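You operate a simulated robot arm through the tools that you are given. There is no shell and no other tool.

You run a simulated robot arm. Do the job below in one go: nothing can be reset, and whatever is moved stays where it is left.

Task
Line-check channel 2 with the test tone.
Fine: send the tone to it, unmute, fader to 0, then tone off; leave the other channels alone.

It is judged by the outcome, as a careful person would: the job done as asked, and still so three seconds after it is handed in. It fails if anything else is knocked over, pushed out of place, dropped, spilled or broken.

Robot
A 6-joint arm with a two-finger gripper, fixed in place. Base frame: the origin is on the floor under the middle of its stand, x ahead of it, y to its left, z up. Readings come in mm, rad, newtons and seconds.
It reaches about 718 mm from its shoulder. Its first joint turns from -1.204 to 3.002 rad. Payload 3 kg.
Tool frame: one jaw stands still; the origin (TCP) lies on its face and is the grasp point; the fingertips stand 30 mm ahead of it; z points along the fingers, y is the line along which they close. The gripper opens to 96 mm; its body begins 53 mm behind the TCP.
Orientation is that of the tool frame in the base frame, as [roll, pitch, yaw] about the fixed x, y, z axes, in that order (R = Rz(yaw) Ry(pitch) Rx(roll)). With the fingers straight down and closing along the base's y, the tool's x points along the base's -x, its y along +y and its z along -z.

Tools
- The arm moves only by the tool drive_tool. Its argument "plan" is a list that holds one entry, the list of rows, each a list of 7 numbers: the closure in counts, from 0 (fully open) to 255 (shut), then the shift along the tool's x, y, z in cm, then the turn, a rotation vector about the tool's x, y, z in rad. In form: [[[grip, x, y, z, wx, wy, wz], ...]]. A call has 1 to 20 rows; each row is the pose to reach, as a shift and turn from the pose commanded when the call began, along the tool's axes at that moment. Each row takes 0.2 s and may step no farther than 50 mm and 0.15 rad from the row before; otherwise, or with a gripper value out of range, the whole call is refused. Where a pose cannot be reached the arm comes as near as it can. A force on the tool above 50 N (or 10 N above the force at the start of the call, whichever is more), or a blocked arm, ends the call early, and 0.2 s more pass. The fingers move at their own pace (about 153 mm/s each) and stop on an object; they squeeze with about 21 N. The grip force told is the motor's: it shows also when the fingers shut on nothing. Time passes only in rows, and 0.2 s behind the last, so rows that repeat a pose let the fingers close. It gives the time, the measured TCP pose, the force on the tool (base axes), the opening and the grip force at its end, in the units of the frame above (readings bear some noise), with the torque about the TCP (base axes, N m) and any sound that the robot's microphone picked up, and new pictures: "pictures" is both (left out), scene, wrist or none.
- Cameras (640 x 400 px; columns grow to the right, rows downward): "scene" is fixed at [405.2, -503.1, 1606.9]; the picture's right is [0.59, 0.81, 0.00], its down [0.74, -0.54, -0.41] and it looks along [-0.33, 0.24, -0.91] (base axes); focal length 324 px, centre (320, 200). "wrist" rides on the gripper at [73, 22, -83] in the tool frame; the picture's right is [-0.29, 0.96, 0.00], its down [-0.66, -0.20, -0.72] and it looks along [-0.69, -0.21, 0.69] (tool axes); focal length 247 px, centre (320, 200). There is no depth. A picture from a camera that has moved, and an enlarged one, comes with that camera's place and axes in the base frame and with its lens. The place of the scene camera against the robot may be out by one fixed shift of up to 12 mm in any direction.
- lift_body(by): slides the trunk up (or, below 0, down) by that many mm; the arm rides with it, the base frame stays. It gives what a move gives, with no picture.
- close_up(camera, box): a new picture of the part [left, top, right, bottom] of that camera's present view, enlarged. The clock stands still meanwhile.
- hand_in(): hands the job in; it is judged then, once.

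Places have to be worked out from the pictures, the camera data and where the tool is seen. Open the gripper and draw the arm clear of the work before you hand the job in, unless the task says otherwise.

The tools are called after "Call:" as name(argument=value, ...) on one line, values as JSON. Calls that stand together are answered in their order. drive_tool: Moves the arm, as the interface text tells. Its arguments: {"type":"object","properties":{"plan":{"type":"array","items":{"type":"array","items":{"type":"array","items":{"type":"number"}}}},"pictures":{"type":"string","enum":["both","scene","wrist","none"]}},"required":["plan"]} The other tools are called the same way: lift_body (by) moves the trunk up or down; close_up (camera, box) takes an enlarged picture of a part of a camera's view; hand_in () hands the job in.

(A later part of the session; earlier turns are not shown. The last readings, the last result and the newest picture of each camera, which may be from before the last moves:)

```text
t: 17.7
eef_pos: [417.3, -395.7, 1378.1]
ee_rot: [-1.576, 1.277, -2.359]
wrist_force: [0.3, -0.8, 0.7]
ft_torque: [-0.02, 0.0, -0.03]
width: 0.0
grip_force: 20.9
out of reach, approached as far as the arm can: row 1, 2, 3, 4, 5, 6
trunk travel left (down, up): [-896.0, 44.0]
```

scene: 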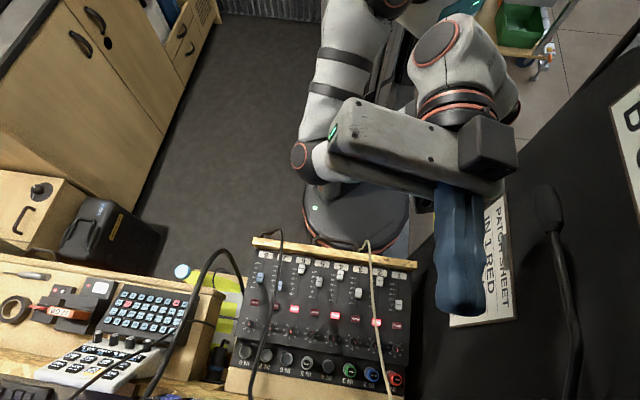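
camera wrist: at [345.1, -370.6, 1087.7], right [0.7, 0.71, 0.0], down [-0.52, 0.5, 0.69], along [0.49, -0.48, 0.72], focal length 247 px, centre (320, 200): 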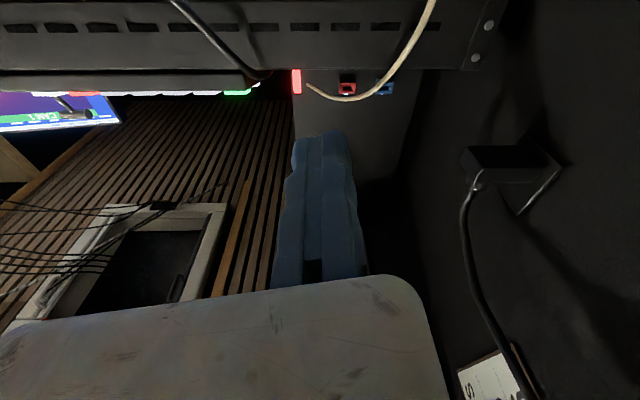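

The arm reached (417,-396,1378), again limited slightly. I zoom on the arm to get its joints' places so I can model its limits properly.

Call:
close_up(camera="scene", box=[260, 0, 520, 200])

Call:
close_up(camera="wrist", box=[0, 0, 640, 400])

```text
2.00 times, centred on (390, 100) of scene
camera zoom: at [405.2, -503.1, 1606.9], right [0.59, 0.81, 0.0], down [0.74, -0.54, -0.41], along [-0.33, 0.24, -0.91], focal length 648 px, centre (180, 400)
```

zoom: 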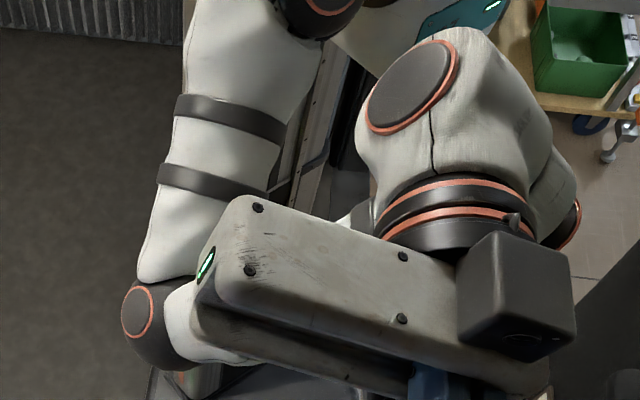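

```text
1.00 times, centred on (320, 200) of wrist (not enlarged: the box is as wide or as high as the picture)
camera zoom: at [359.2, -336.2, 1301.2], right [0.71, 0.71, 0.0], down [-0.51, 0.51, 0.69], along [0.49, -0.49, 0.72], focal length 247 px, centre (320, 200)
```

zoom: 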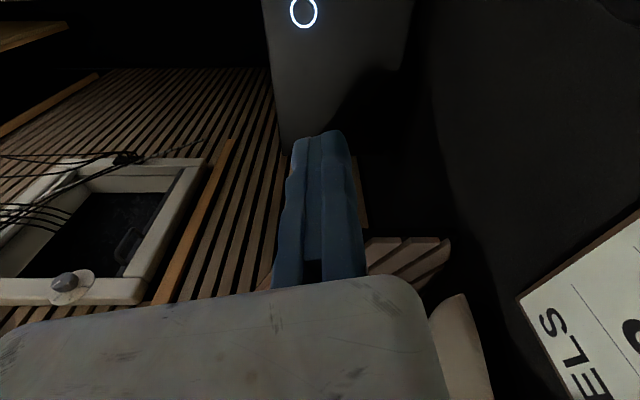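

The blocked poses all have the elbow bent about 120°, so I think the elbow limit was binding because the wrist was too close to the shoulder. I move 70 mm forward first at this height (free air), then slide toward −u.

Call:
drive_tool(plan=[[[255, 0, 0, 2.5, 0, 0, 0], [255, 0, 0, 5.0, 0, 0, 0], [255, 0, 0, 7.5, 0, 0, 0], [255, 0.58, -1.92, 7.5, 0, 0, 0], [255, 1.16, -3.84, 7.5, 0, 0, 0]]], pictures="scene")

```text
t: 18.9
eef_pos: [466.8, -455.2, 1376.6]
ee_rot: [-1.577, 1.275, -2.353]
wrist_force: [0.5, -1.0, 0.2]
ft_torque: [0.01, 0.02, -0.02]
width: 0.0
grip_force: 21.2
out of reach, approached as far as the arm can: row 4, 5
trunk travel left (down, up): [-896.0, 44.0]
```

scene: 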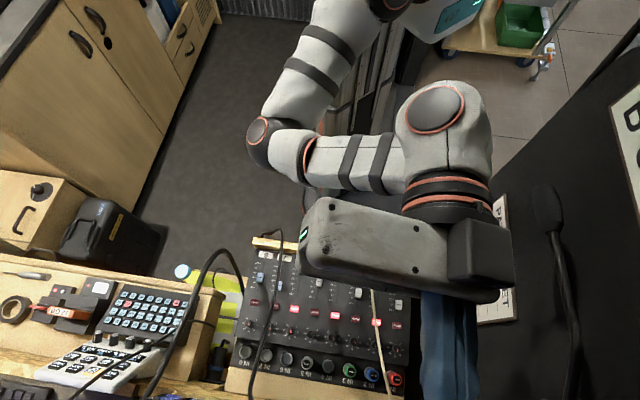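

The wrist-roll joint seems to be at its limit in this posture, which blocks sliding. I back out the way I came: tilt the fingers back down toward vertical while retreating to the earlier good pose near (356,-398,1322).

Call:
drive_tool(plan=[[[255, 0.64, -0.2, -1.19, -0.0325, 0.1072, 0], [255, 1.27, -0.41, -2.38, -0.065, 0.2144, 0], [255, 1.91, -0.61, -3.56, -0.0975, 0.3216, 0], [255, 2.54, -0.82, -4.75, -0.13, 0.4288, 0], [255, 3.18, -1.02, -5.94, -0.1625, 0.536, 0], [255, 3.82, -1.23, -7.13, -0.195, 0.6432, 0], [255, 4.45, -1.43, -8.32, -0.2275, 0.7504, 0], [255, 5.09, -1.64, -9.5, -0.26, 0.8576, 0], [255, 5.72, -1.84, -10.7, -0.2925, 0.9648, 0]]], pictures="scene")

```text
t: 20.9
eef_pos: [366.5, -405.9, 1329.5]
ee_rot: [-2.963, 0.53, 2.709]
wrist_force: [-1.1, 0.2, -0.4]
ft_torque: [0.0, -0.02, -0.01]
width: 0.0
grip_force: 20.7
out of reach, approached as far as the arm can: row 2, 3, 4, 5, 6, 7, 8, 9
trunk travel left (down, up): [-896.0, 44.0]
```

scene: 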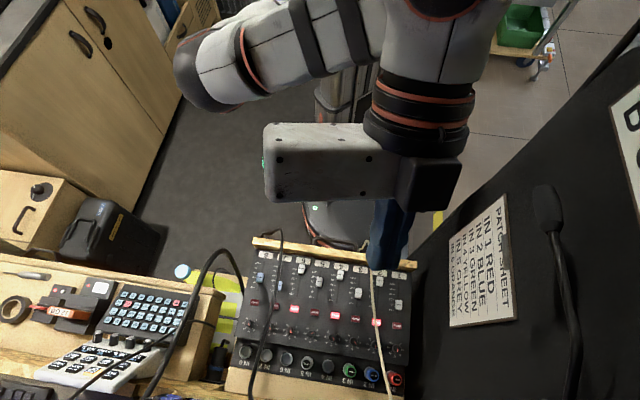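

Back near (366,-406,1330) with the fingers about 32° off vertical. Now I move toward −u while tilting gradually, keeping the wrist above the shoulder, and check the midpoint.

Call:
drive_tool(plan=[[[255, -1.13, -2.13, -0.11, 0.0245, -0.081, 0], [255, -2.27, -4.26, -0.22, 0.049, -0.162, 0], [255, -3.4, -6.39, -0.33, 0.0735, -0.243, 0], [255, -4.53, -8.51, -0.44, 0.098, -0.324, 0], [255, -5.67, -10.64, -0.55, 0.1225, -0.405, 0], [255, -6.8, -12.77, -0.66, 0.147, -0.486, 0]]], pictures="scene")

```text
t: 22.3
eef_pos: [412.8, -473.6, 1403.3]
ee_rot: [-2.665, 0.984, 2.922]
wrist_force: [0.6, -1.1, -0.5]
ft_torque: [0.03, 0.0, 0.01]
width: 0.1
grip_force: 20.9
out of reach, approached as far as the arm can: row 1, 2, 3, 4, 5, 6
trunk travel left (down, up): [-896.0, 44.0]
```

scene: 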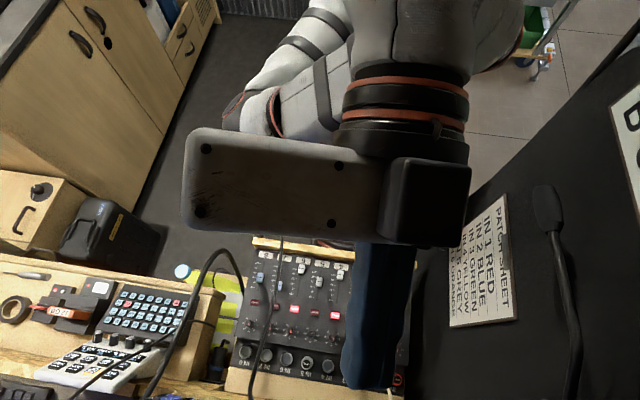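

The position is again held back by 87 mm sideways. I look at the arm posture more closely to understand which joint is the limit.

Call:
close_up(camera="scene", box=[180, 0, 540, 225])

```text
1.78 times, centred on (360, 112) of scene
camera zoom: at [405.2, -503.1, 1606.9], right [0.59, 0.81, 0.0], down [0.74, -0.54, -0.41], along [-0.33, 0.24, -0.91], focal length 576 px, centre (249, 356)
```

zoom: 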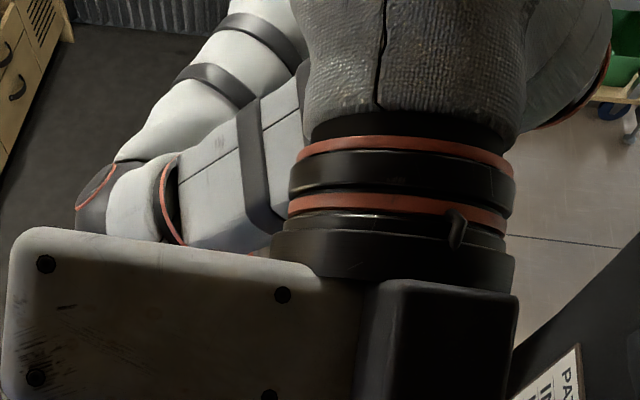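

The picture suggests the wrist bend (J5) is the limit when the forearm points upward. I lower the wrist relative to the shoulder first (tool down about 130 mm, tilt eased to 45°), then proceed sideways in small verified steps.

Call:
drive_tool(plan=[[[255, 3.31, 0.31, 0.98, -0.0195, 0.0645, 0], [255, 6.62, 0.62, 1.96, -0.039, 0.129, 0], [255, 9.94, 0.94, 2.95, -0.0585, 0.1935, 0], [255, 13.25, 1.25, 3.93, -0.078, 0.258, 0]]], pictures="scene")

```text
t: 23.3
eef_pos: [413.7, -402.3, 1283.0]
ee_rot: [-2.851, 0.753, 2.777]
wrist_force: [-0.7, -0.8, -0.1]
ft_torque: [-0.01, -0.01, 0.02]
width: 0.2
grip_force: 21.2
out of reach, approached as far as the arm can: row 1, 2, 3, 4
trunk travel left (down, up): [-896.0, 44.0]
```

scene: 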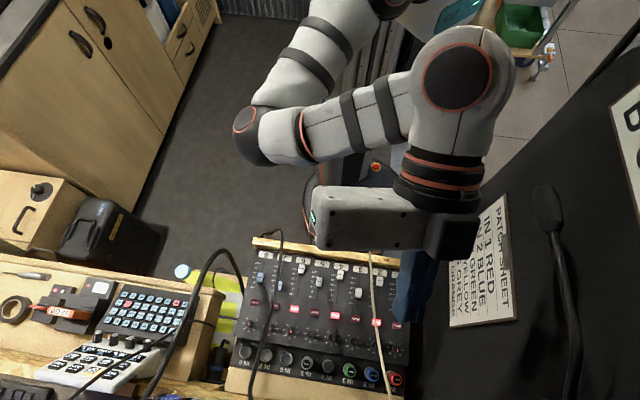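

All blocked poses share the upper arm being nearly straight out to the side, so I believe the shoulder joint can't swing past that line; the arm should go sideways only while well extended and with the wrist high. I take that route: up and forward first, then −u.

Call:
drive_tool(plan=[[[255, -2.47, -2.14, -1.21, 0.0181, -0.06, 0], [255, -4.94, -4.28, -2.42, 0.0363, -0.12, 0], [255, -7.4, -6.41, -3.62, 0.0544, -0.179, 0], [255, -9.87, -8.55, -4.83, 0.0725, -0.239, 0], [255, -10.9, -11.1, -4.93, 0.08, -0.265, 0], [255, -11.9, -13.7, -5.03, 0.088, -0.29, 0], [255, -12.92, -16.29, -5.13, 0.096, -0.316, 0]]], pictures="scene")

```text
t: 24.9
eef_pos: [399.5, -505.4, 1443.9]
ee_rot: [-2.584, 1.051, 2.984]
wrist_force: [-1.1, -0.3, 0.2]
ft_torque: [-0.01, -0.03, 0.01]
width: 0.3
grip_force: 20.9
out of reach, approached as far as the arm can: row 1, 2, 3, 5, 6, 7
trunk travel left (down, up): [-896.0, 44.0]
```

scene: 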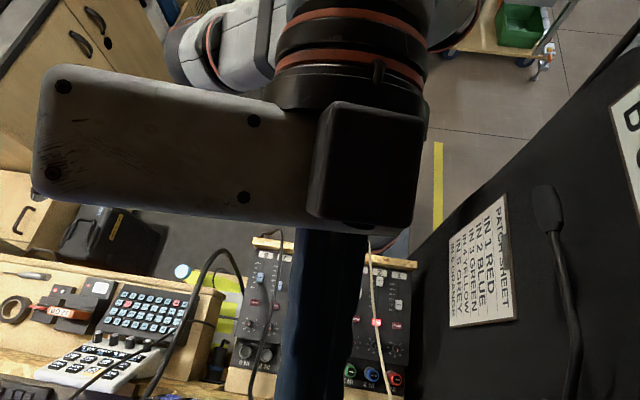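

Fitting all the blocked wrist points gives a clean sphere of about 295 mm around an elbow point near (66,-433,1327) at this trunk height: the wrist must stay outside it. So to reach the panel the wrist must ride about 240+ mm above that elbow point. I follow such an arc around to the right of the workspace.

Call:
drive_tool(plan=[[[255, -1.26, -2.35, 0.22, 0.0063, -0.021, 0], [255, -2.52, -4.69, 0.44, 0.0127, -0.042, 0], [255, -3.77, -7.04, 0.65, 0.019, -0.0626, 0], [255, -5.03, -9.38, 0.87, 0.0253, -0.0835, 0], [255, -5.78, -11.46, 0.1, 0.038, -0.125, 0], [255, -6.54, -13.54, -0.68, 0.0506, -0.167, 0], [255, -7.29, -15.62, -1.45, 0.063, -0.209, 0], [255, -8.04, -17.7, -2.22, 0.0759, -0.2505, 0], [255, -8.82, -19.66, -3.51, 0.0928, -0.306, 0], [255, -9.6, -21.63, -4.8, 0.1096, -0.362, 0], [255, -10.37, -23.59, -6.08, 0.1265, -0.4175, 0]]], pictures="both")

```text
t: 27.3
eef_pos: [281.6, -651.8, 1622.9]
ee_rot: [-1.582, 1.275, -2.356]
wrist_force: [-0.9, 0.2, 0.0]
ft_torque: [0.0, -0.01, 0.03]
width: 0.0
grip_force: 21.2
trunk travel left (down, up): [-896.0, 44.0]
camera wrist: at [222.7, -593.2, 1545.0], right [0.7, 0.71, 0.0], down [-0.52, 0.5, 0.69], along [0.49, -0.49, 0.72], focal length 247 px, centre (320, 200)
```

scene: 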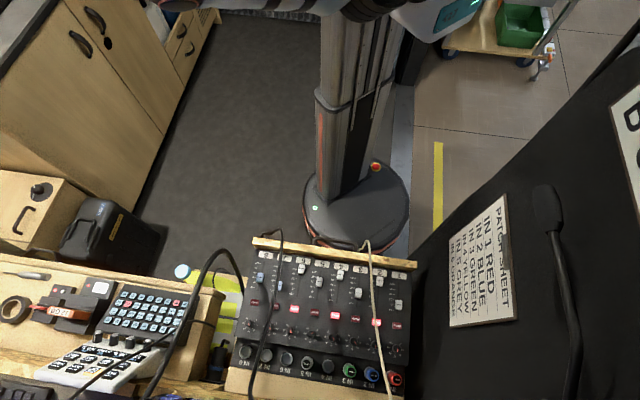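
wrist: 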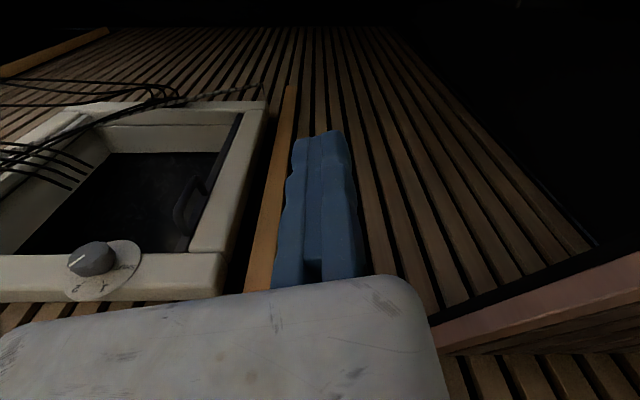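

That worked with no limits hit: TCP is at (282,-652,1623) with the fingers level, facing the panel. I lower the trunk 250 mm (still well above the panel and cables) and look at where the elbow and forearm are.

Call:
lift_body(by=-250)

Call:
close_up(camera="scene", box=[0, 0, 640, 400])

Call:
close_up(camera="wrist", box=[0, 0, 640, 400])

```text
t: 29.8
eef_pos: [282.8, -650.9, 1371.2]
ee_rot: [-1.591, 1.277, -2.365]
wrist_force: [0.2, 0.2, -0.6]
ft_torque: [0.0, 0.03, -0.03]
width: 0.0
grip_force: 21.5
trunk travel left (down, up): [-646.0, 294.0]
```

```text
1.00 times, centred on (320, 200) of scene (not enlarged: the box is as wide or as high as the picture)
camera zoom: at [405.2, -503.1, 1606.9], right [0.59, 0.81, 0.0], down [0.74, -0.54, -0.41], along [-0.33, 0.24, -0.91], focal length 324 px, centre (320, 200)
```

zoom: 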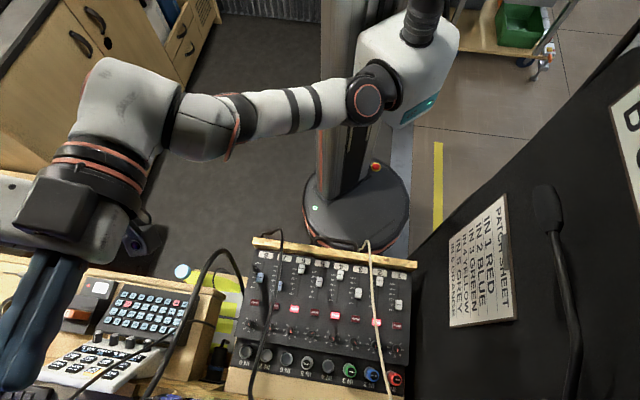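

```text
1.00 times, centred on (320, 200) of wrist (not enlarged: the box is as wide or as high as the picture)
camera zoom: at [224.1, -593.0, 1294.6], right [0.7, 0.71, 0.0], down [-0.52, 0.5, 0.69], along [0.49, -0.49, 0.72], focal length 247 px, centre (320, 200)
```

zoom: 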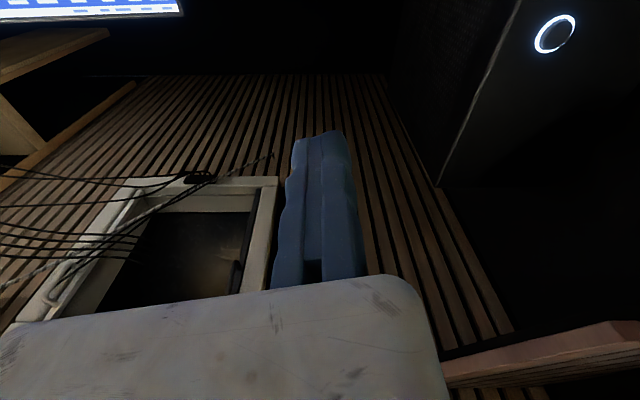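

Now the elbow and forearm are visible and will clear the mixer edge when I come down to the knob from above. Before that, here in free air, I roll the tool −28° (so the jaws straddle the knob diagonally between its neighbours) and open the jaws to about 40 mm.

Call:
drive_tool(plan=[[[149, 0, 0, 0, 0, 0, -0.12], [149, 0, 0, 0, 0, 0, -0.24], [149, 0, 0, 0, 0, 0, -0.36], [149, 0, 0, 0, 0, 0, -0.485], [149, 0, 0, 0, 0, 0, -0.485]]], pictures="wrist")

```text
t: 31.0
eef_pos: [282.6, -653.2, 1371.3]
ee_rot: [-1.578, 0.79, -2.351]
wrist_force: [-0.2, -0.2, 0.3]
ft_torque: [0.0, 0.01, 0.05]
width: 39.8
grip_force: 0.0
trunk travel left (down, up): [-646.0, 294.0]
camera wrist: at [199.1, -618.9, 1303.0], right [0.62, 0.63, -0.47], down [-0.29, 0.73, 0.62], along [0.73, -0.25, 0.64], focal length 247 px, centre (320, 200)
```

wrist: 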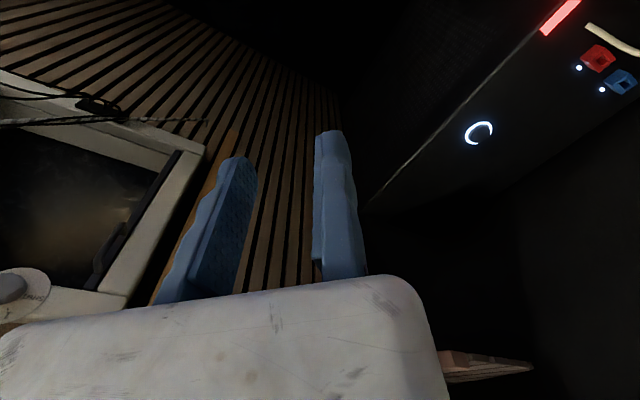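

Opening is 39.8 mm. I test in free air that the wrist can make the further −90° turn that the knob needs (5→2 is counter-clockwise).

Call:
drive_tool(plan=[[[149, 0, 0, 0, 0, 0, -0.148], [149, 0, 0, 0, 0, 0, -0.296], [149, 0, 0, 0, 0, 0, -0.444], [149, 0, 0, 0, 0, 0, -0.592], [149, 0, 0, 0, 0, 0, -0.74], [149, 0, 0, 0, 0, 0, -0.888], [149, 0, 0, 0, 0, 0, -1.036], [149, 0, 0, 0, 0, 0, -1.184], [149, 0, 0, 0, 0, 0, -1.332], [149, 0, 0, 0, 0, 0, -1.48], [149, 0, 0, 0, 0, 0, -1.62]]], pictures="wrist")

```text
t: 33.4
eef_pos: [283.2, -652.0, 1370.9]
ee_rot: [-1.578, -0.833, -2.341]
wrist_force: [-0.4, -0.3, 0.1]
ft_torque: [-0.04, 0.02, 0.0]
width: 39.9
grip_force: 0.0
trunk travel left (down, up): [-646.0, 294.0]
camera wrist: at [178.5, -640.6, 1410.0], right [-0.36, -0.36, -0.86], down [-0.1, 0.93, -0.35], along [0.93, -0.04, -0.37], focal length 247 px, centre (320, 200)
```

wrist: 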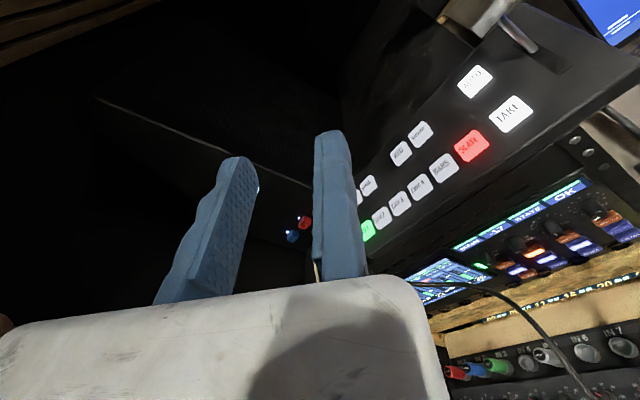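

The wrist turns freely through the needed range. I roll back to the start angle (about −45°) in the same free space.

Call:
drive_tool(plan=[[[149, 0, 0, 0, 0, 0, 0.148], [149, 0, 0, 0, 0, 0, 0.296], [149, 0, 0, 0, 0, 0, 0.444], [149, 0, 0, 0, 0, 0, 0.592], [149, 0, 0, 0, 0, 0, 0.74], [149, 0, 0, 0, 0, 0, 0.888], [149, 0, 0, 0, 0, 0, 1.036], [149, 0, 0, 0, 0, 0, 1.184], [149, 0, 0, 0, 0, 0, 1.332], [149, 0, 0, 0, 0, 0, 1.48], [149, 0, 0, 0, 0, 0, 1.62]]], pictures="none")

Call:
lift_body(by=-170)

Call:
close_up(camera="wrist", box=[0, 0, 640, 400])

Call:
close_up(camera="scene", box=[0, 0, 640, 400])

```text
t: 35.8
eef_pos: [282.3, -651.9, 1371.8]
ee_rot: [-1.576, 0.791, -2.351]
wrist_force: [-1.5, 0.2, 0.5]
ft_torque: [0.02, 0.04, 0.04]
width: 39.8
grip_force: 0.0
trunk travel left (down, up): [-646.0, 294.0]
```

```text
t: 37.8
eef_pos: [282.7, -650.7, 1201.5]
ee_rot: [-1.577, 0.791, -2.352]
wrist_force: [0.2, 0.6, -0.7]
ft_torque: [-0.01, 0.0, 0.05]
width: 40.0
grip_force: 0.1
trunk travel left (down, up): [-476.0, 464.0]
```

```text
1.00 times, centred on (320, 200) of wrist (not enlarged: the box is as wide or as high as the picture)
camera zoom: at [198.9, -618.2, 1133.3], right [0.62, 0.63, -0.46], down [-0.29, 0.73, 0.62], along [0.73, -0.25, 0.64], focal length 247 px, centre (320, 200)
```

zoom: 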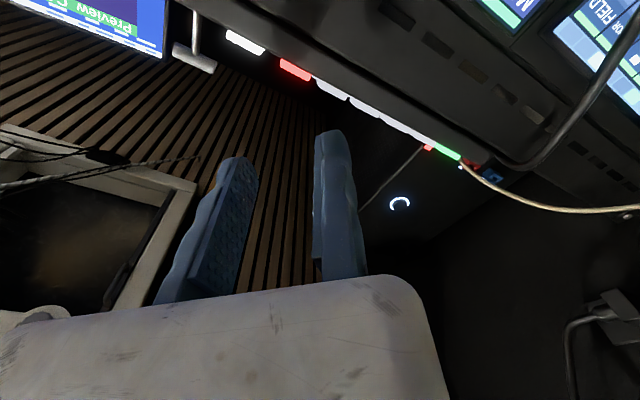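

```text
1.00 times, centred on (320, 200) of scene (not enlarged: the box is as wide or as high as the picture)
camera zoom: at [405.2, -503.1, 1606.9], right [0.59, 0.81, 0.0], down [0.74, -0.54, -0.41], along [-0.33, 0.24, -0.91], focal length 324 px, centre (320, 200)
```

zoom: 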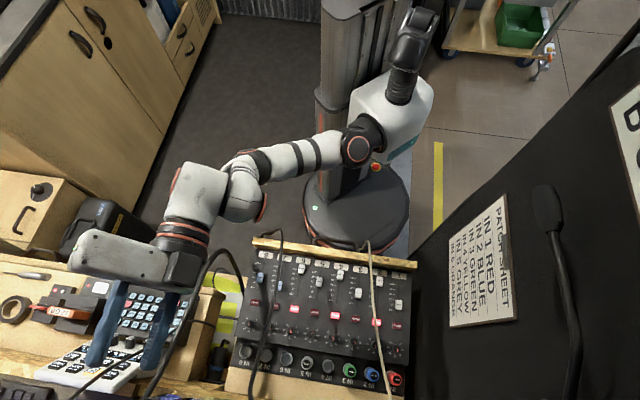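

All clear so far: the gripper is at z≈1201, in front of the panel. I lower the trunk another 148 mm to bring the fingers level with the TONE TO knob, still about 50 mm short of it.

Call:
lift_body(by=-148)

Call:
close_up(camera="wrist", box=[0, 0, 640, 400])

Call:
close_up(camera="scene", box=[40, 180, 340, 400])

```text
t: 39.5
eef_pos: [281.6, -652.0, 1052.7]
ee_rot: [-1.577, 0.79, -2.352]
wrist_force: [0.0, -0.4, 0.8]
ft_torque: [-0.01, -0.05, -0.01]
width: 39.7
grip_force: 0.0
trunk travel left (down, up): [-328.0, 612.0]
```

```text
1.00 times, centred on (320, 200) of wrist (not enlarged: the box is as wide or as high as the picture)
camera zoom: at [199.0, -618.1, 985.3], right [0.62, 0.63, -0.46], down [-0.29, 0.73, 0.62], along [0.73, -0.25, 0.64], focal length 247 px, centre (320, 200)
```

zoom: 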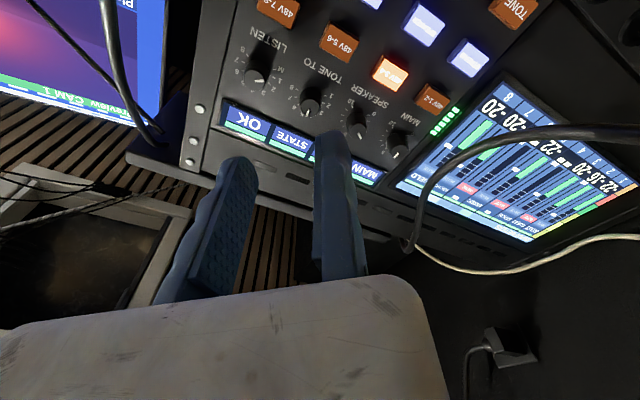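

```text
1.82 times, centred on (190, 290) of scene
camera zoom: at [405.2, -503.1, 1606.9], right [0.59, 0.81, 0.0], down [0.74, -0.54, -0.41], along [-0.33, 0.24, -0.91], focal length 589 px, centre (556, 36)
```

zoom: 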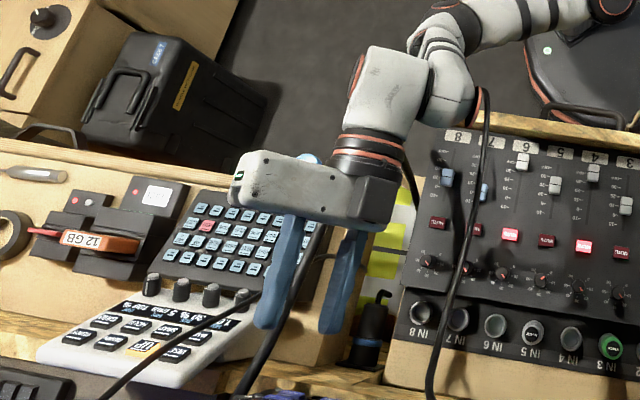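

The panel is in view. The elbow looks close to the black cable's loop at the mixer's near edge, so I zoom there before moving.

Call:
close_up(camera="scene", box=[220, 180, 320, 260])

Call:
close_up(camera="wrist", box=[220, 20, 440, 170])

```text
5.00 times, centred on (270, 220) of scene
camera zoom: at [405.2, -503.1, 1606.9], right [0.59, 0.81, 0.0], down [0.74, -0.54, -0.41], along [-0.33, 0.24, -0.91], focal length 1621 px, centre (570, 100)
```

zoom: 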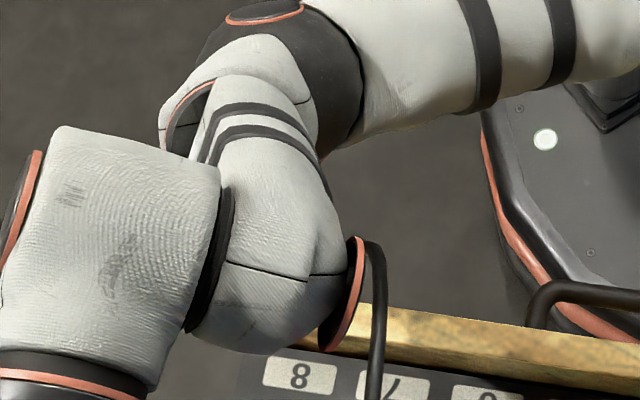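

```text
2.67 times, centred on (330, 95) of wrist
camera zoom: at [199.0, -618.1, 985.3], right [0.62, 0.63, -0.46], down [-0.29, 0.73, 0.62], along [0.73, -0.25, 0.64], focal length 659 px, centre (293, 480)
```

zoom: 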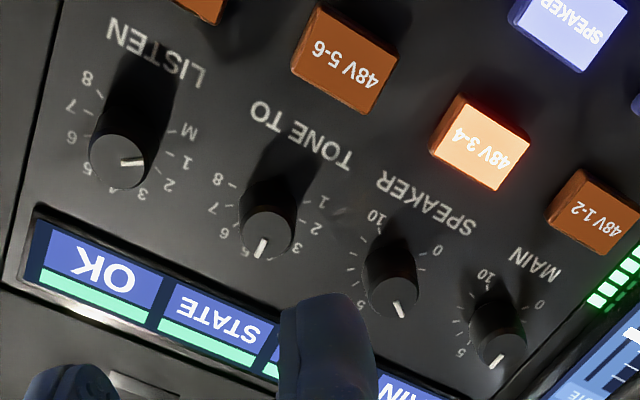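

The joint near the cable is well above it (about 100 mm higher), so it's clear. The wrist view confirms the knob at u≈-266, z≈1058, matching my triangulation. I advance 45 mm so the open fingertips stop just short of the knob, offset so the fixed jaw passes beside it.

Call:
drive_tool(plan=[[[149, -0.03, 0.12, 1.5, 0, 0, 0], [149, -0.07, 0.25, 3.0, 0, 0, 0], [149, -0.1, 0.37, 4.5, 0, 0, 0], [149, -0.1, 0.37, 4.5, 0, 0, 0]]], pictures="both")

Call:
close_up(camera="wrist", box=[200, 60, 400, 190])

```text
t: 40.5
eef_pos: [318.4, -681.0, 1050.1]
ee_rot: [-1.577, 0.791, -2.353]
wrist_force: [0.4, -0.3, -0.6]
ft_torque: [0.01, 0.02, -0.01]
width: 39.7
grip_force: 0.1
trunk travel left (down, up): [-328.0, 612.0]
camera wrist: at [234.3, -647.7, 982.5], right [0.62, 0.63, -0.46], down [-0.29, 0.73, 0.62], along [0.73, -0.25, 0.64], focal length 247 px, centre (320, 200)
```

scene: 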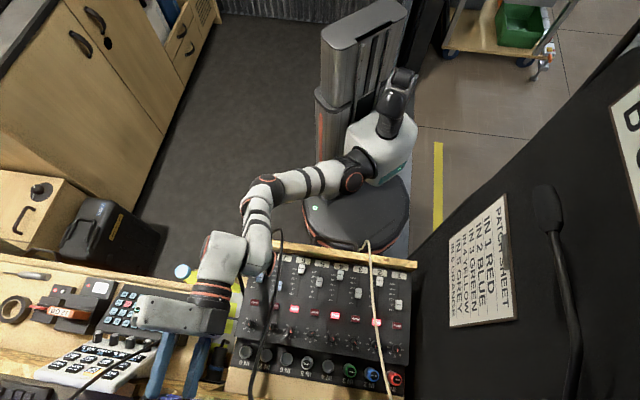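
wrist: 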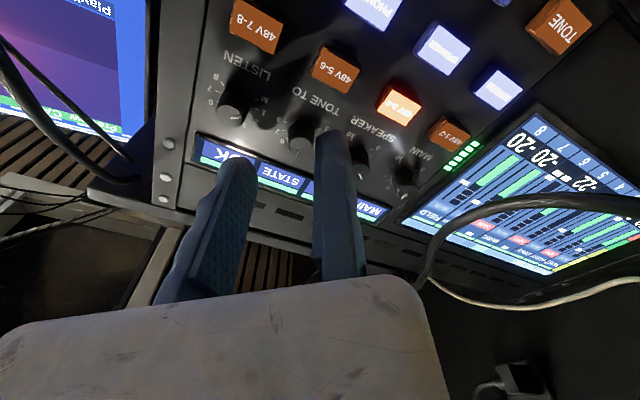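

```text
3.08 times, centred on (300, 125) of wrist
camera zoom: at [234.3, -647.7, 982.5], right [0.62, 0.63, -0.46], down [-0.29, 0.73, 0.62], along [0.73, -0.25, 0.64], focal length 760 px, centre (382, 431)
```

zoom: 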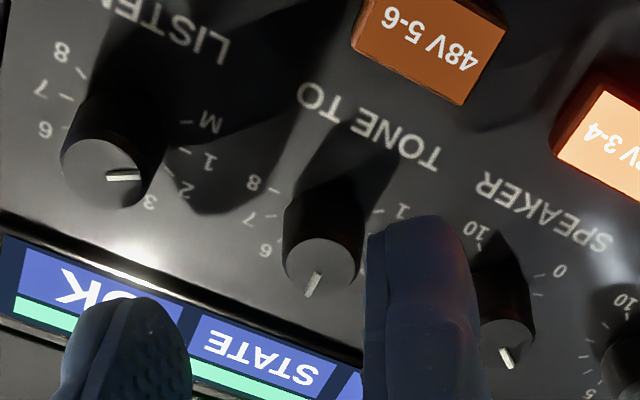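

The knob sits between the jaws with about 5 mm to the fixed jaw, as planned. I advance 17 mm so the jaws straddle it, easing 1.4 mm nearer with the fixed jaw.

Call:
drive_tool(plan=[[[149, 0.03, -0.07, 0.6, 0, 0, 0], [149, 0.06, -0.14, 1.2, 0, 0, 0], [149, 0.06, -0.14, 1.75, 0, 0, 0], [149, 0.06, -0.14, 1.75, 0, 0, 0]]], pictures="wrist")

Call:
close_up(camera="wrist", box=[220, 90, 400, 200])

```text
t: 41.5
eef_pos: [329.7, -694.2, 1051.8]
ee_rot: [-1.578, 0.79, -2.352]
wrist_force: [-1.1, -0.5, -0.7]
ft_torque: [0.01, -0.01, -0.02]
width: 40.1
grip_force: 0.0
trunk travel left (down, up): [-328.0, 612.0]
camera wrist: at [245.4, -661.6, 983.1], right [0.62, 0.63, -0.46], down [-0.29, 0.73, 0.62], along [0.73, -0.25, 0.64], focal length 247 px, centre (320, 200)
```

wrist: 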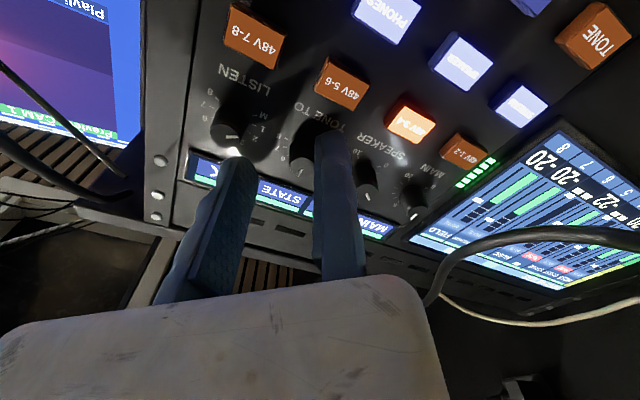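

```text
3.56 times, centred on (310, 145) of wrist
camera zoom: at [245.4, -661.6, 983.1], right [0.62, 0.63, -0.46], down [-0.29, 0.73, 0.62], along [0.73, -0.25, 0.64], focal length 878 px, centre (356, 396)
```

zoom: 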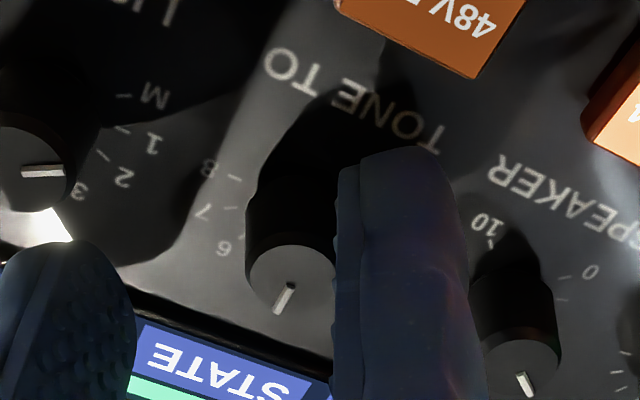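

The jaws now straddle the knob with no contact. I close to about 17 mm first to check the fit.

Call:
drive_tool(plan=[[[185, 0, 0, 0, 0, 0, 0], [205, 0, 0, 0, 0, 0, 0], [209, 0, 0, 0, 0, 0, 0]]], pictures="none")

Call:
close_up(camera="wrist", box=[220, 90, 400, 200])

```text
t: 42.3
eef_pos: [327.8, -695.2, 1051.3]
ee_rot: [-1.578, 0.792, -2.352]
wrist_force: [0.5, 0.0, 0.1]
ft_torque: [0.0, 0.01, 0.01]
width: 17.8
grip_force: 1.0
trunk travel left (down, up): [-328.0, 612.0]
```

```text
3.56 times, centred on (310, 145) of wrist
camera zoom: at [245.3, -661.5, 983.1], right [0.62, 0.63, -0.46], down [-0.29, 0.73, 0.62], along [0.73, -0.25, 0.64], focal length 878 px, centre (356, 396)
```

zoom: 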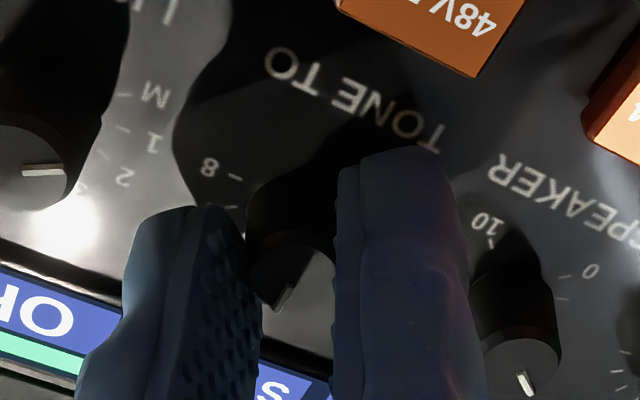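

Width is 17.8 mm with the moving jaw nearly touching, so the fixed jaw still has about 3 mm gap. I shift 2.8 mm toward the knob to center it, then close fully.

Call:
drive_tool(plan=[[[200, 0, -0.14, 0, 0, 0, 0], [205, 0, -0.28, 0, 0, 0, 0], [215, 0, -0.28, 0, 0, 0, 0], [255, 0, -0.28, 0, 0, 0, 0], [255, 0, -0.28, 0, 0, 0, 0]]], pictures="none")

Call:
close_up(camera="wrist", box=[220, 90, 400, 200])

```text
t: 43.5
eef_pos: [328.4, -696.4, 1053.3]
ee_rot: [-1.578, 0.79, -2.351]
wrist_force: [-0.9, 2.3, -2.8]
ft_torque: [-0.27, -0.31, -0.12]
width: 15.4
grip_force: 44.7
trunk travel left (down, up): [-328.0, 612.0]
```

```text
3.56 times, centred on (310, 145) of wrist
camera zoom: at [244.5, -662.2, 985.2], right [0.62, 0.64, -0.46], down [-0.29, 0.73, 0.62], along [0.73, -0.25, 0.64], focal length 878 px, centre (356, 396)
```

zoom: 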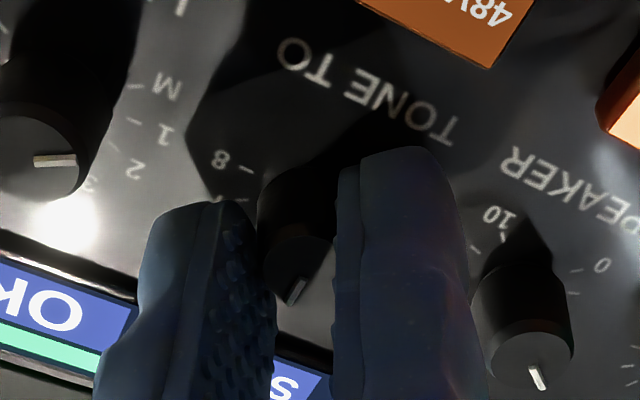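

The knob is firmly and squarely gripped (15.4 mm wide, low side force). I now turn it 90° counter-clockwise about its own axis, from 5 to 2.

Call:
drive_tool(plan=[[[255, 0.1006, -0.0066, 0, 0, 0, -0.131], [255, 0.1994, -0.0263, 0, 0, 0, -0.262], [255, 0.2949, -0.0587, 0, 0, 0, -0.393], [255, 0.3853, -0.1033, 0, 0, 0, -0.524], [255, 0.4691, -0.1594, 0, 0, 0, -0.655], [255, 0.5448, -0.2258, 0, 0, 0, -0.786], [255, 0.6112, -0.3017, 0, 0, 0, -0.917], [255, 0.6671, -0.3855, 0, 0, 0, -1.048], [255, 0.7116, -0.4759, 0, 0, 0, -1.179], [255, 0.744, -0.5714, 0, 0, 0, -1.31], [255, 0.7635, -0.6704, 0, 0, 0, -1.441], [255, 0.77, -0.7709, 0, 0, 0, -1.572], [255, 0.77, -0.7709, 0, 0, 0, -1.572]]], pictures="both")

Call:
close_up(camera="wrist", box=[220, 60, 440, 200])

```text
t: 46.3
eef_pos: [320.4, -702.3, 1053.3]
ee_rot: [-1.576, -0.785, -2.344]
wrist_force: [11.4, -18.6, 24.3]
ft_torque: [-0.15, -0.37, -0.56]
width: 15.6
grip_force: 45.0
trunk travel left (down, up): [-328.0, 612.0]
camera wrist: at [214.4, -692.9, 1089.6], right [-0.33, -0.33, -0.88], down [-0.09, 0.94, -0.32], along [0.94, -0.03, -0.34], focal length 247 px, centre (320, 200)
```

scene: 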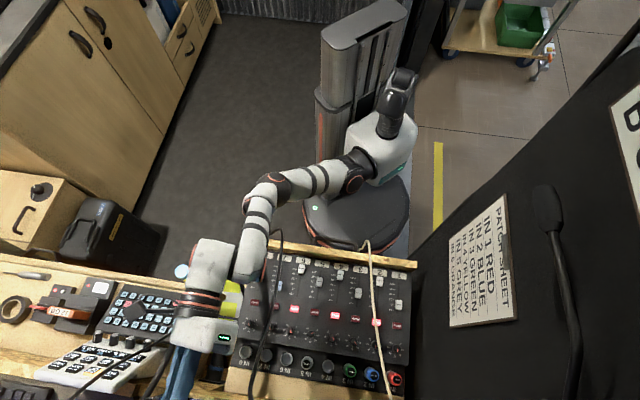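
wrist: 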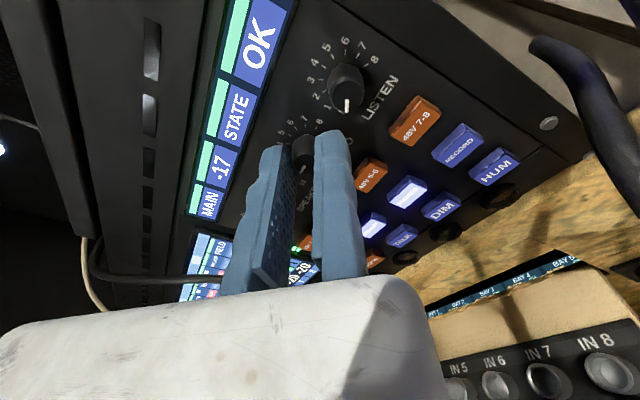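

```text
2.86 times, centred on (330, 130) of wrist
camera zoom: at [214.4, -692.9, 1089.6], right [-0.33, -0.33, -0.88], down [-0.09, 0.94, -0.32], along [0.94, -0.03, -0.34], focal length 706 px, centre (291, 400)
```

zoom: 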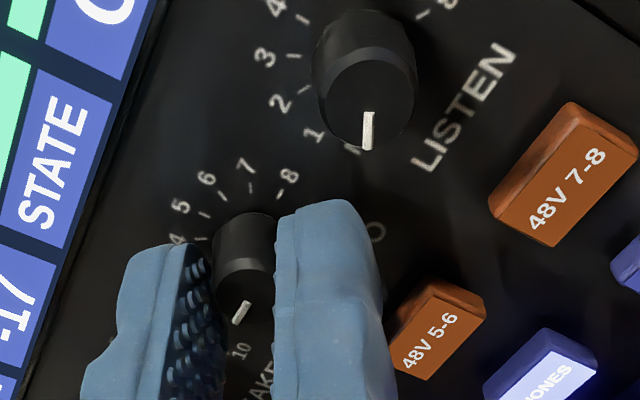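

The pointer now lines up with 2, opposite the 8 tick. There's some side load, so I open the jaws gently and back straight out.

Call:
drive_tool(plan=[[[195, 0, 0, 0, 0, 0, 0], [180, 0, 0, 0, 0, 0, 0], [175, 0, 0, 0, 0, 0, 0], [175, 0, 0, -1.5, 0, 0, 0], [175, 0, 0, -3.0, 0, 0, 0], [175, 0, 0, -4.5, 0, 0, 0], [175, 0, 0, -6.0, 0, 0, 0]]], pictures="wrist")

Call:
close_up(camera="wrist", box=[220, 60, 440, 200])

```text
t: 47.9
eef_pos: [276.5, -660.4, 1052.2]
ee_rot: [-1.579, -0.781, -2.339]
wrist_force: [-0.8, -0.5, 0.0]
ft_torque: [0.02, 0.0, 0.01]
width: 30.1
grip_force: 0.0
trunk travel left (down, up): [-328.0, 612.0]
camera wrist: at [171.0, -651.4, 1088.9], right [-0.33, -0.33, -0.89], down [-0.09, 0.94, -0.32], along [0.94, -0.02, -0.34], focal length 247 px, centre (320, 200)
```

wrist: 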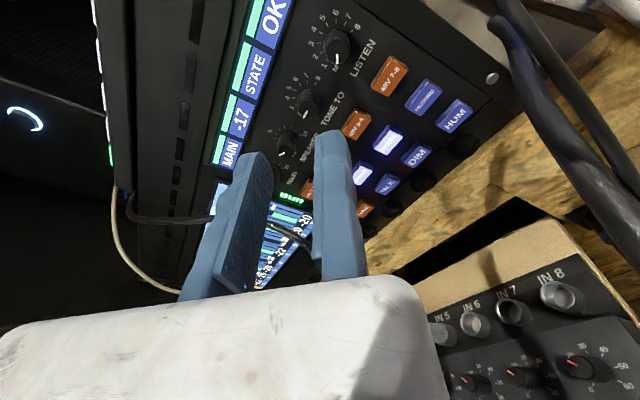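

```text
2.86 times, centred on (330, 130) of wrist
camera zoom: at [171.0, -651.4, 1088.9], right [-0.33, -0.33, -0.89], down [-0.09, 0.94, -0.32], along [0.94, -0.02, -0.34], focal length 706 px, centre (291, 400)
```

zoom: 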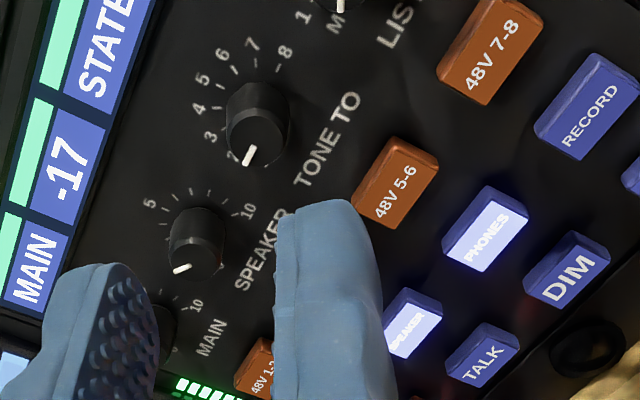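

Clear of the knob. I zoom in to verify the pointer position.

Call:
close_up(camera="wrist", box=[285, 75, 345, 115])

Call:
close_up(camera="wrist", box=[280, 60, 480, 220])

```text
10.00 times, centred on (315, 95) of wrist
camera zoom: at [171.0, -651.4, 1088.9], right [-0.33, -0.33, -0.89], down [-0.09, 0.94, -0.32], along [0.94, -0.02, -0.34], focal length 2470 px, centre (370, 1250)
```

zoom: 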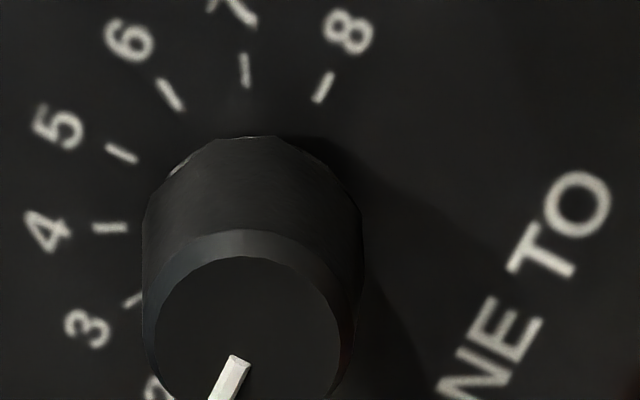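

```text
2.50 times, centred on (380, 140) of wrist
camera zoom: at [171.0, -651.4, 1088.9], right [-0.33, -0.33, -0.89], down [-0.09, 0.94, -0.32], along [0.94, -0.02, -0.34], focal length 617 px, centre (170, 350)
```

zoom: 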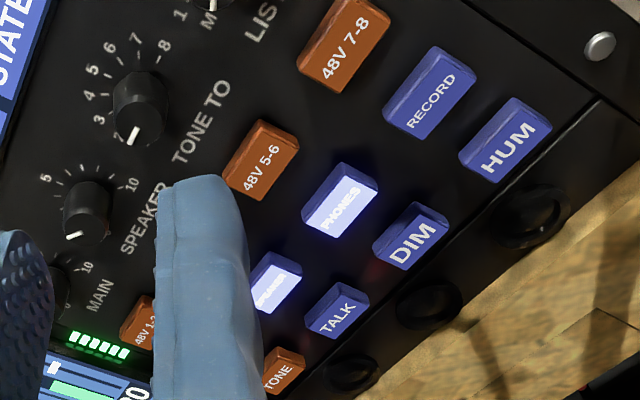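

The knob points at 2. For the TONE button, the cable hangs just left of it, so I'll come in from the right side, angled 30° and slightly downward, with the jaws closed. First I raise the trunk 56 mm, then reorient at a safe standoff.

Call:
lift_body(by=56)

Call:
drive_tool(plan=[[[255, -1.28, 0.69, -0.21, -0.0221, -0.0803, 0.0812], [255, -2.55, 1.37, -0.42, -0.0442, -0.1606, 0.1624], [255, -3.83, 2.06, -0.63, -0.0663, -0.2408, 0.2436], [255, -5.1, 2.75, -0.84, -0.0884, -0.3211, 0.3248], [255, -6.38, 3.43, -1.05, -0.1105, -0.4014, 0.4059], [255, -7.66, 4.12, -1.26, -0.1326, -0.4817, 0.4871], [255, -8.93, 4.8, -1.47, -0.1547, -0.5619, 0.5683], [255, -10.21, 5.49, -1.68, -0.1768, -0.6422, 0.6495]]], pictures="both")

```text
t: 48.9
eef_pos: [277.0, -661.5, 1108.9]
ee_rot: [-1.579, -0.781, -2.34]
wrist_force: [-0.2, 0.1, 0.0]
ft_torque: [0.01, -0.01, 0.0]
width: 30.0
grip_force: 0.1
trunk travel left (down, up): [-384.0, 556.0]
```

```text
t: 50.7
eef_pos: [289.4, -625.3, 997.6]
ee_rot: [-1.985, 0.01, -1.824]
wrist_force: [-0.3, -0.8, -0.9]
ft_torque: [-0.02, -0.03, -0.01]
width: 0.0
grip_force: 21.0
trunk travel left (down, up): [-384.0, 556.0]
camera wrist: at [188.9, -675.3, 1009.5], right [-0.3, 0.39, -0.87], down [-0.4, 0.78, 0.48], along [0.87, 0.49, -0.08], focal length 247 px, centre (320, 200)
```

scene: 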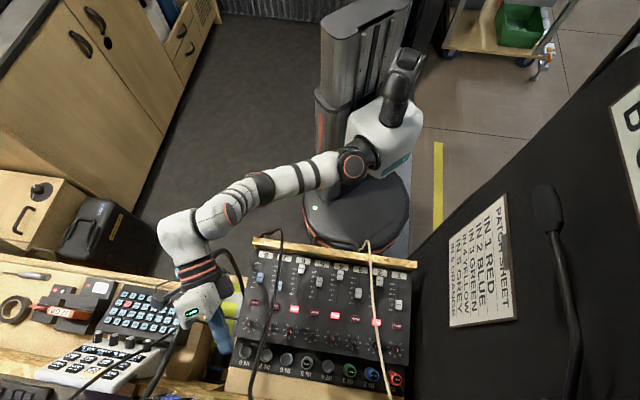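
wrist: 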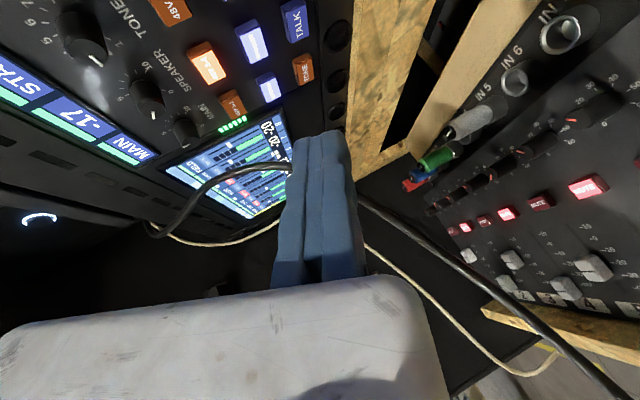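

The pose is exact and the view from the right shows the TONE button, the finger, and the cable, all where I computed. I advance 60 mm along the finger axis and check clearance.

Call:
drive_tool(plan=[[[255, 0, 0, 2.0, 0, 0, 0], [255, 0, 0, 4.0, 0, 0, 0], [255, 0, 0, 6.0, 0, 0, 0], [255, 0, 0, 6.0, 0, 0, 0]]], pictures="both")

Call:
close_up(camera="wrist", box=[220, 40, 440, 180])

```text
t: 51.7
eef_pos: [341.3, -639.8, 975.0]
ee_rot: [-1.984, 0.007, -1.822]
wrist_force: [0.4, 0.3, -0.4]
ft_torque: [-0.01, -0.01, 0.03]
width: 0.0
grip_force: 21.2
trunk travel left (down, up): [-384.0, 556.0]
camera wrist: at [241.6, -689.7, 986.5], right [-0.3, 0.39, -0.87], down [-0.4, 0.78, 0.48], along [0.87, 0.49, -0.08], focal length 247 px, centre (320, 200)
```

scene: 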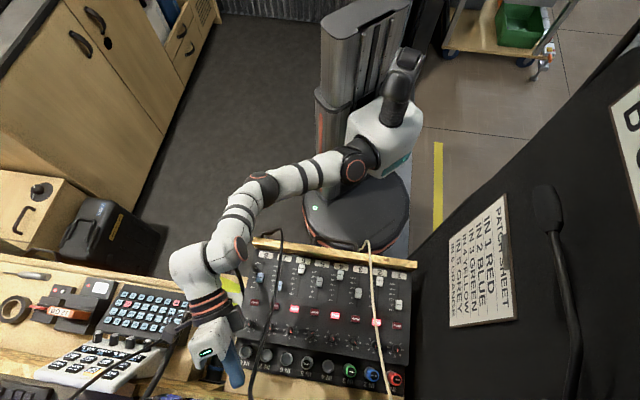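
wrist: 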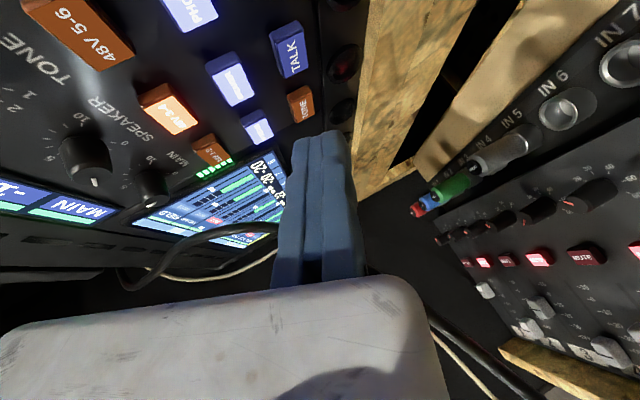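

```text
2.86 times, centred on (330, 110) of wrist
camera zoom: at [241.6, -689.7, 986.5], right [-0.3, 0.39, -0.87], down [-0.4, 0.78, 0.48], along [0.87, 0.49, -0.08], focal length 706 px, centre (291, 457)
```

zoom: 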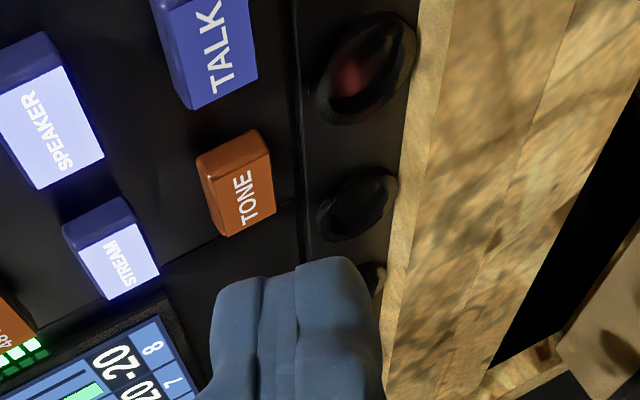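

Clearance to the cable is good, and the button center reads (u −185.5, z 955). I move to just in front of the button with a small offset so the leading corner of the fingertip will land on its face.

Call:
drive_tool(plan=[[[255, -0.18, 0.38, 1.38, 0, 0, 0], [255, -0.365, 0.758, 2.765, 0, 0, 0], [255, -0.365, 0.758, 2.765, 0, 0, 0]]], pictures="wrist")

Call:
close_up(camera="wrist", box=[240, 70, 400, 180])

```text
t: 52.5
eef_pos: [363.9, -640.5, 957.0]
ee_rot: [-1.984, 0.007, -1.822]
wrist_force: [0.3, 0.4, -0.2]
ft_torque: [0.03, -0.04, 0.03]
width: 0.1
grip_force: 20.8
trunk travel left (down, up): [-384.0, 556.0]
camera wrist: at [263.9, -690.8, 968.2], right [-0.3, 0.39, -0.87], down [-0.4, 0.78, 0.48], along [0.87, 0.49, -0.08], focal length 247 px, centre (320, 200)
```

wrist: 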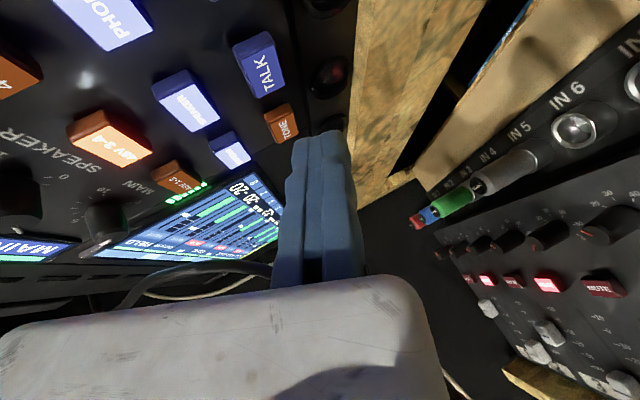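

```text
3.64 times, centred on (320, 125) of wrist
camera zoom: at [263.9, -690.8, 968.2], right [-0.3, 0.39, -0.87], down [-0.4, 0.78, 0.48], along [0.87, 0.49, -0.08], focal length 898 px, centre (320, 473)
```

zoom: 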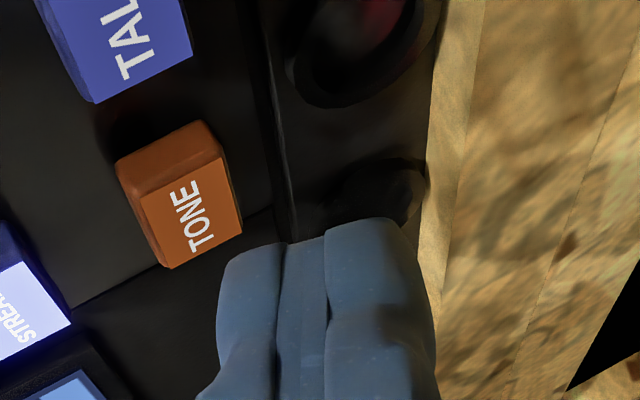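

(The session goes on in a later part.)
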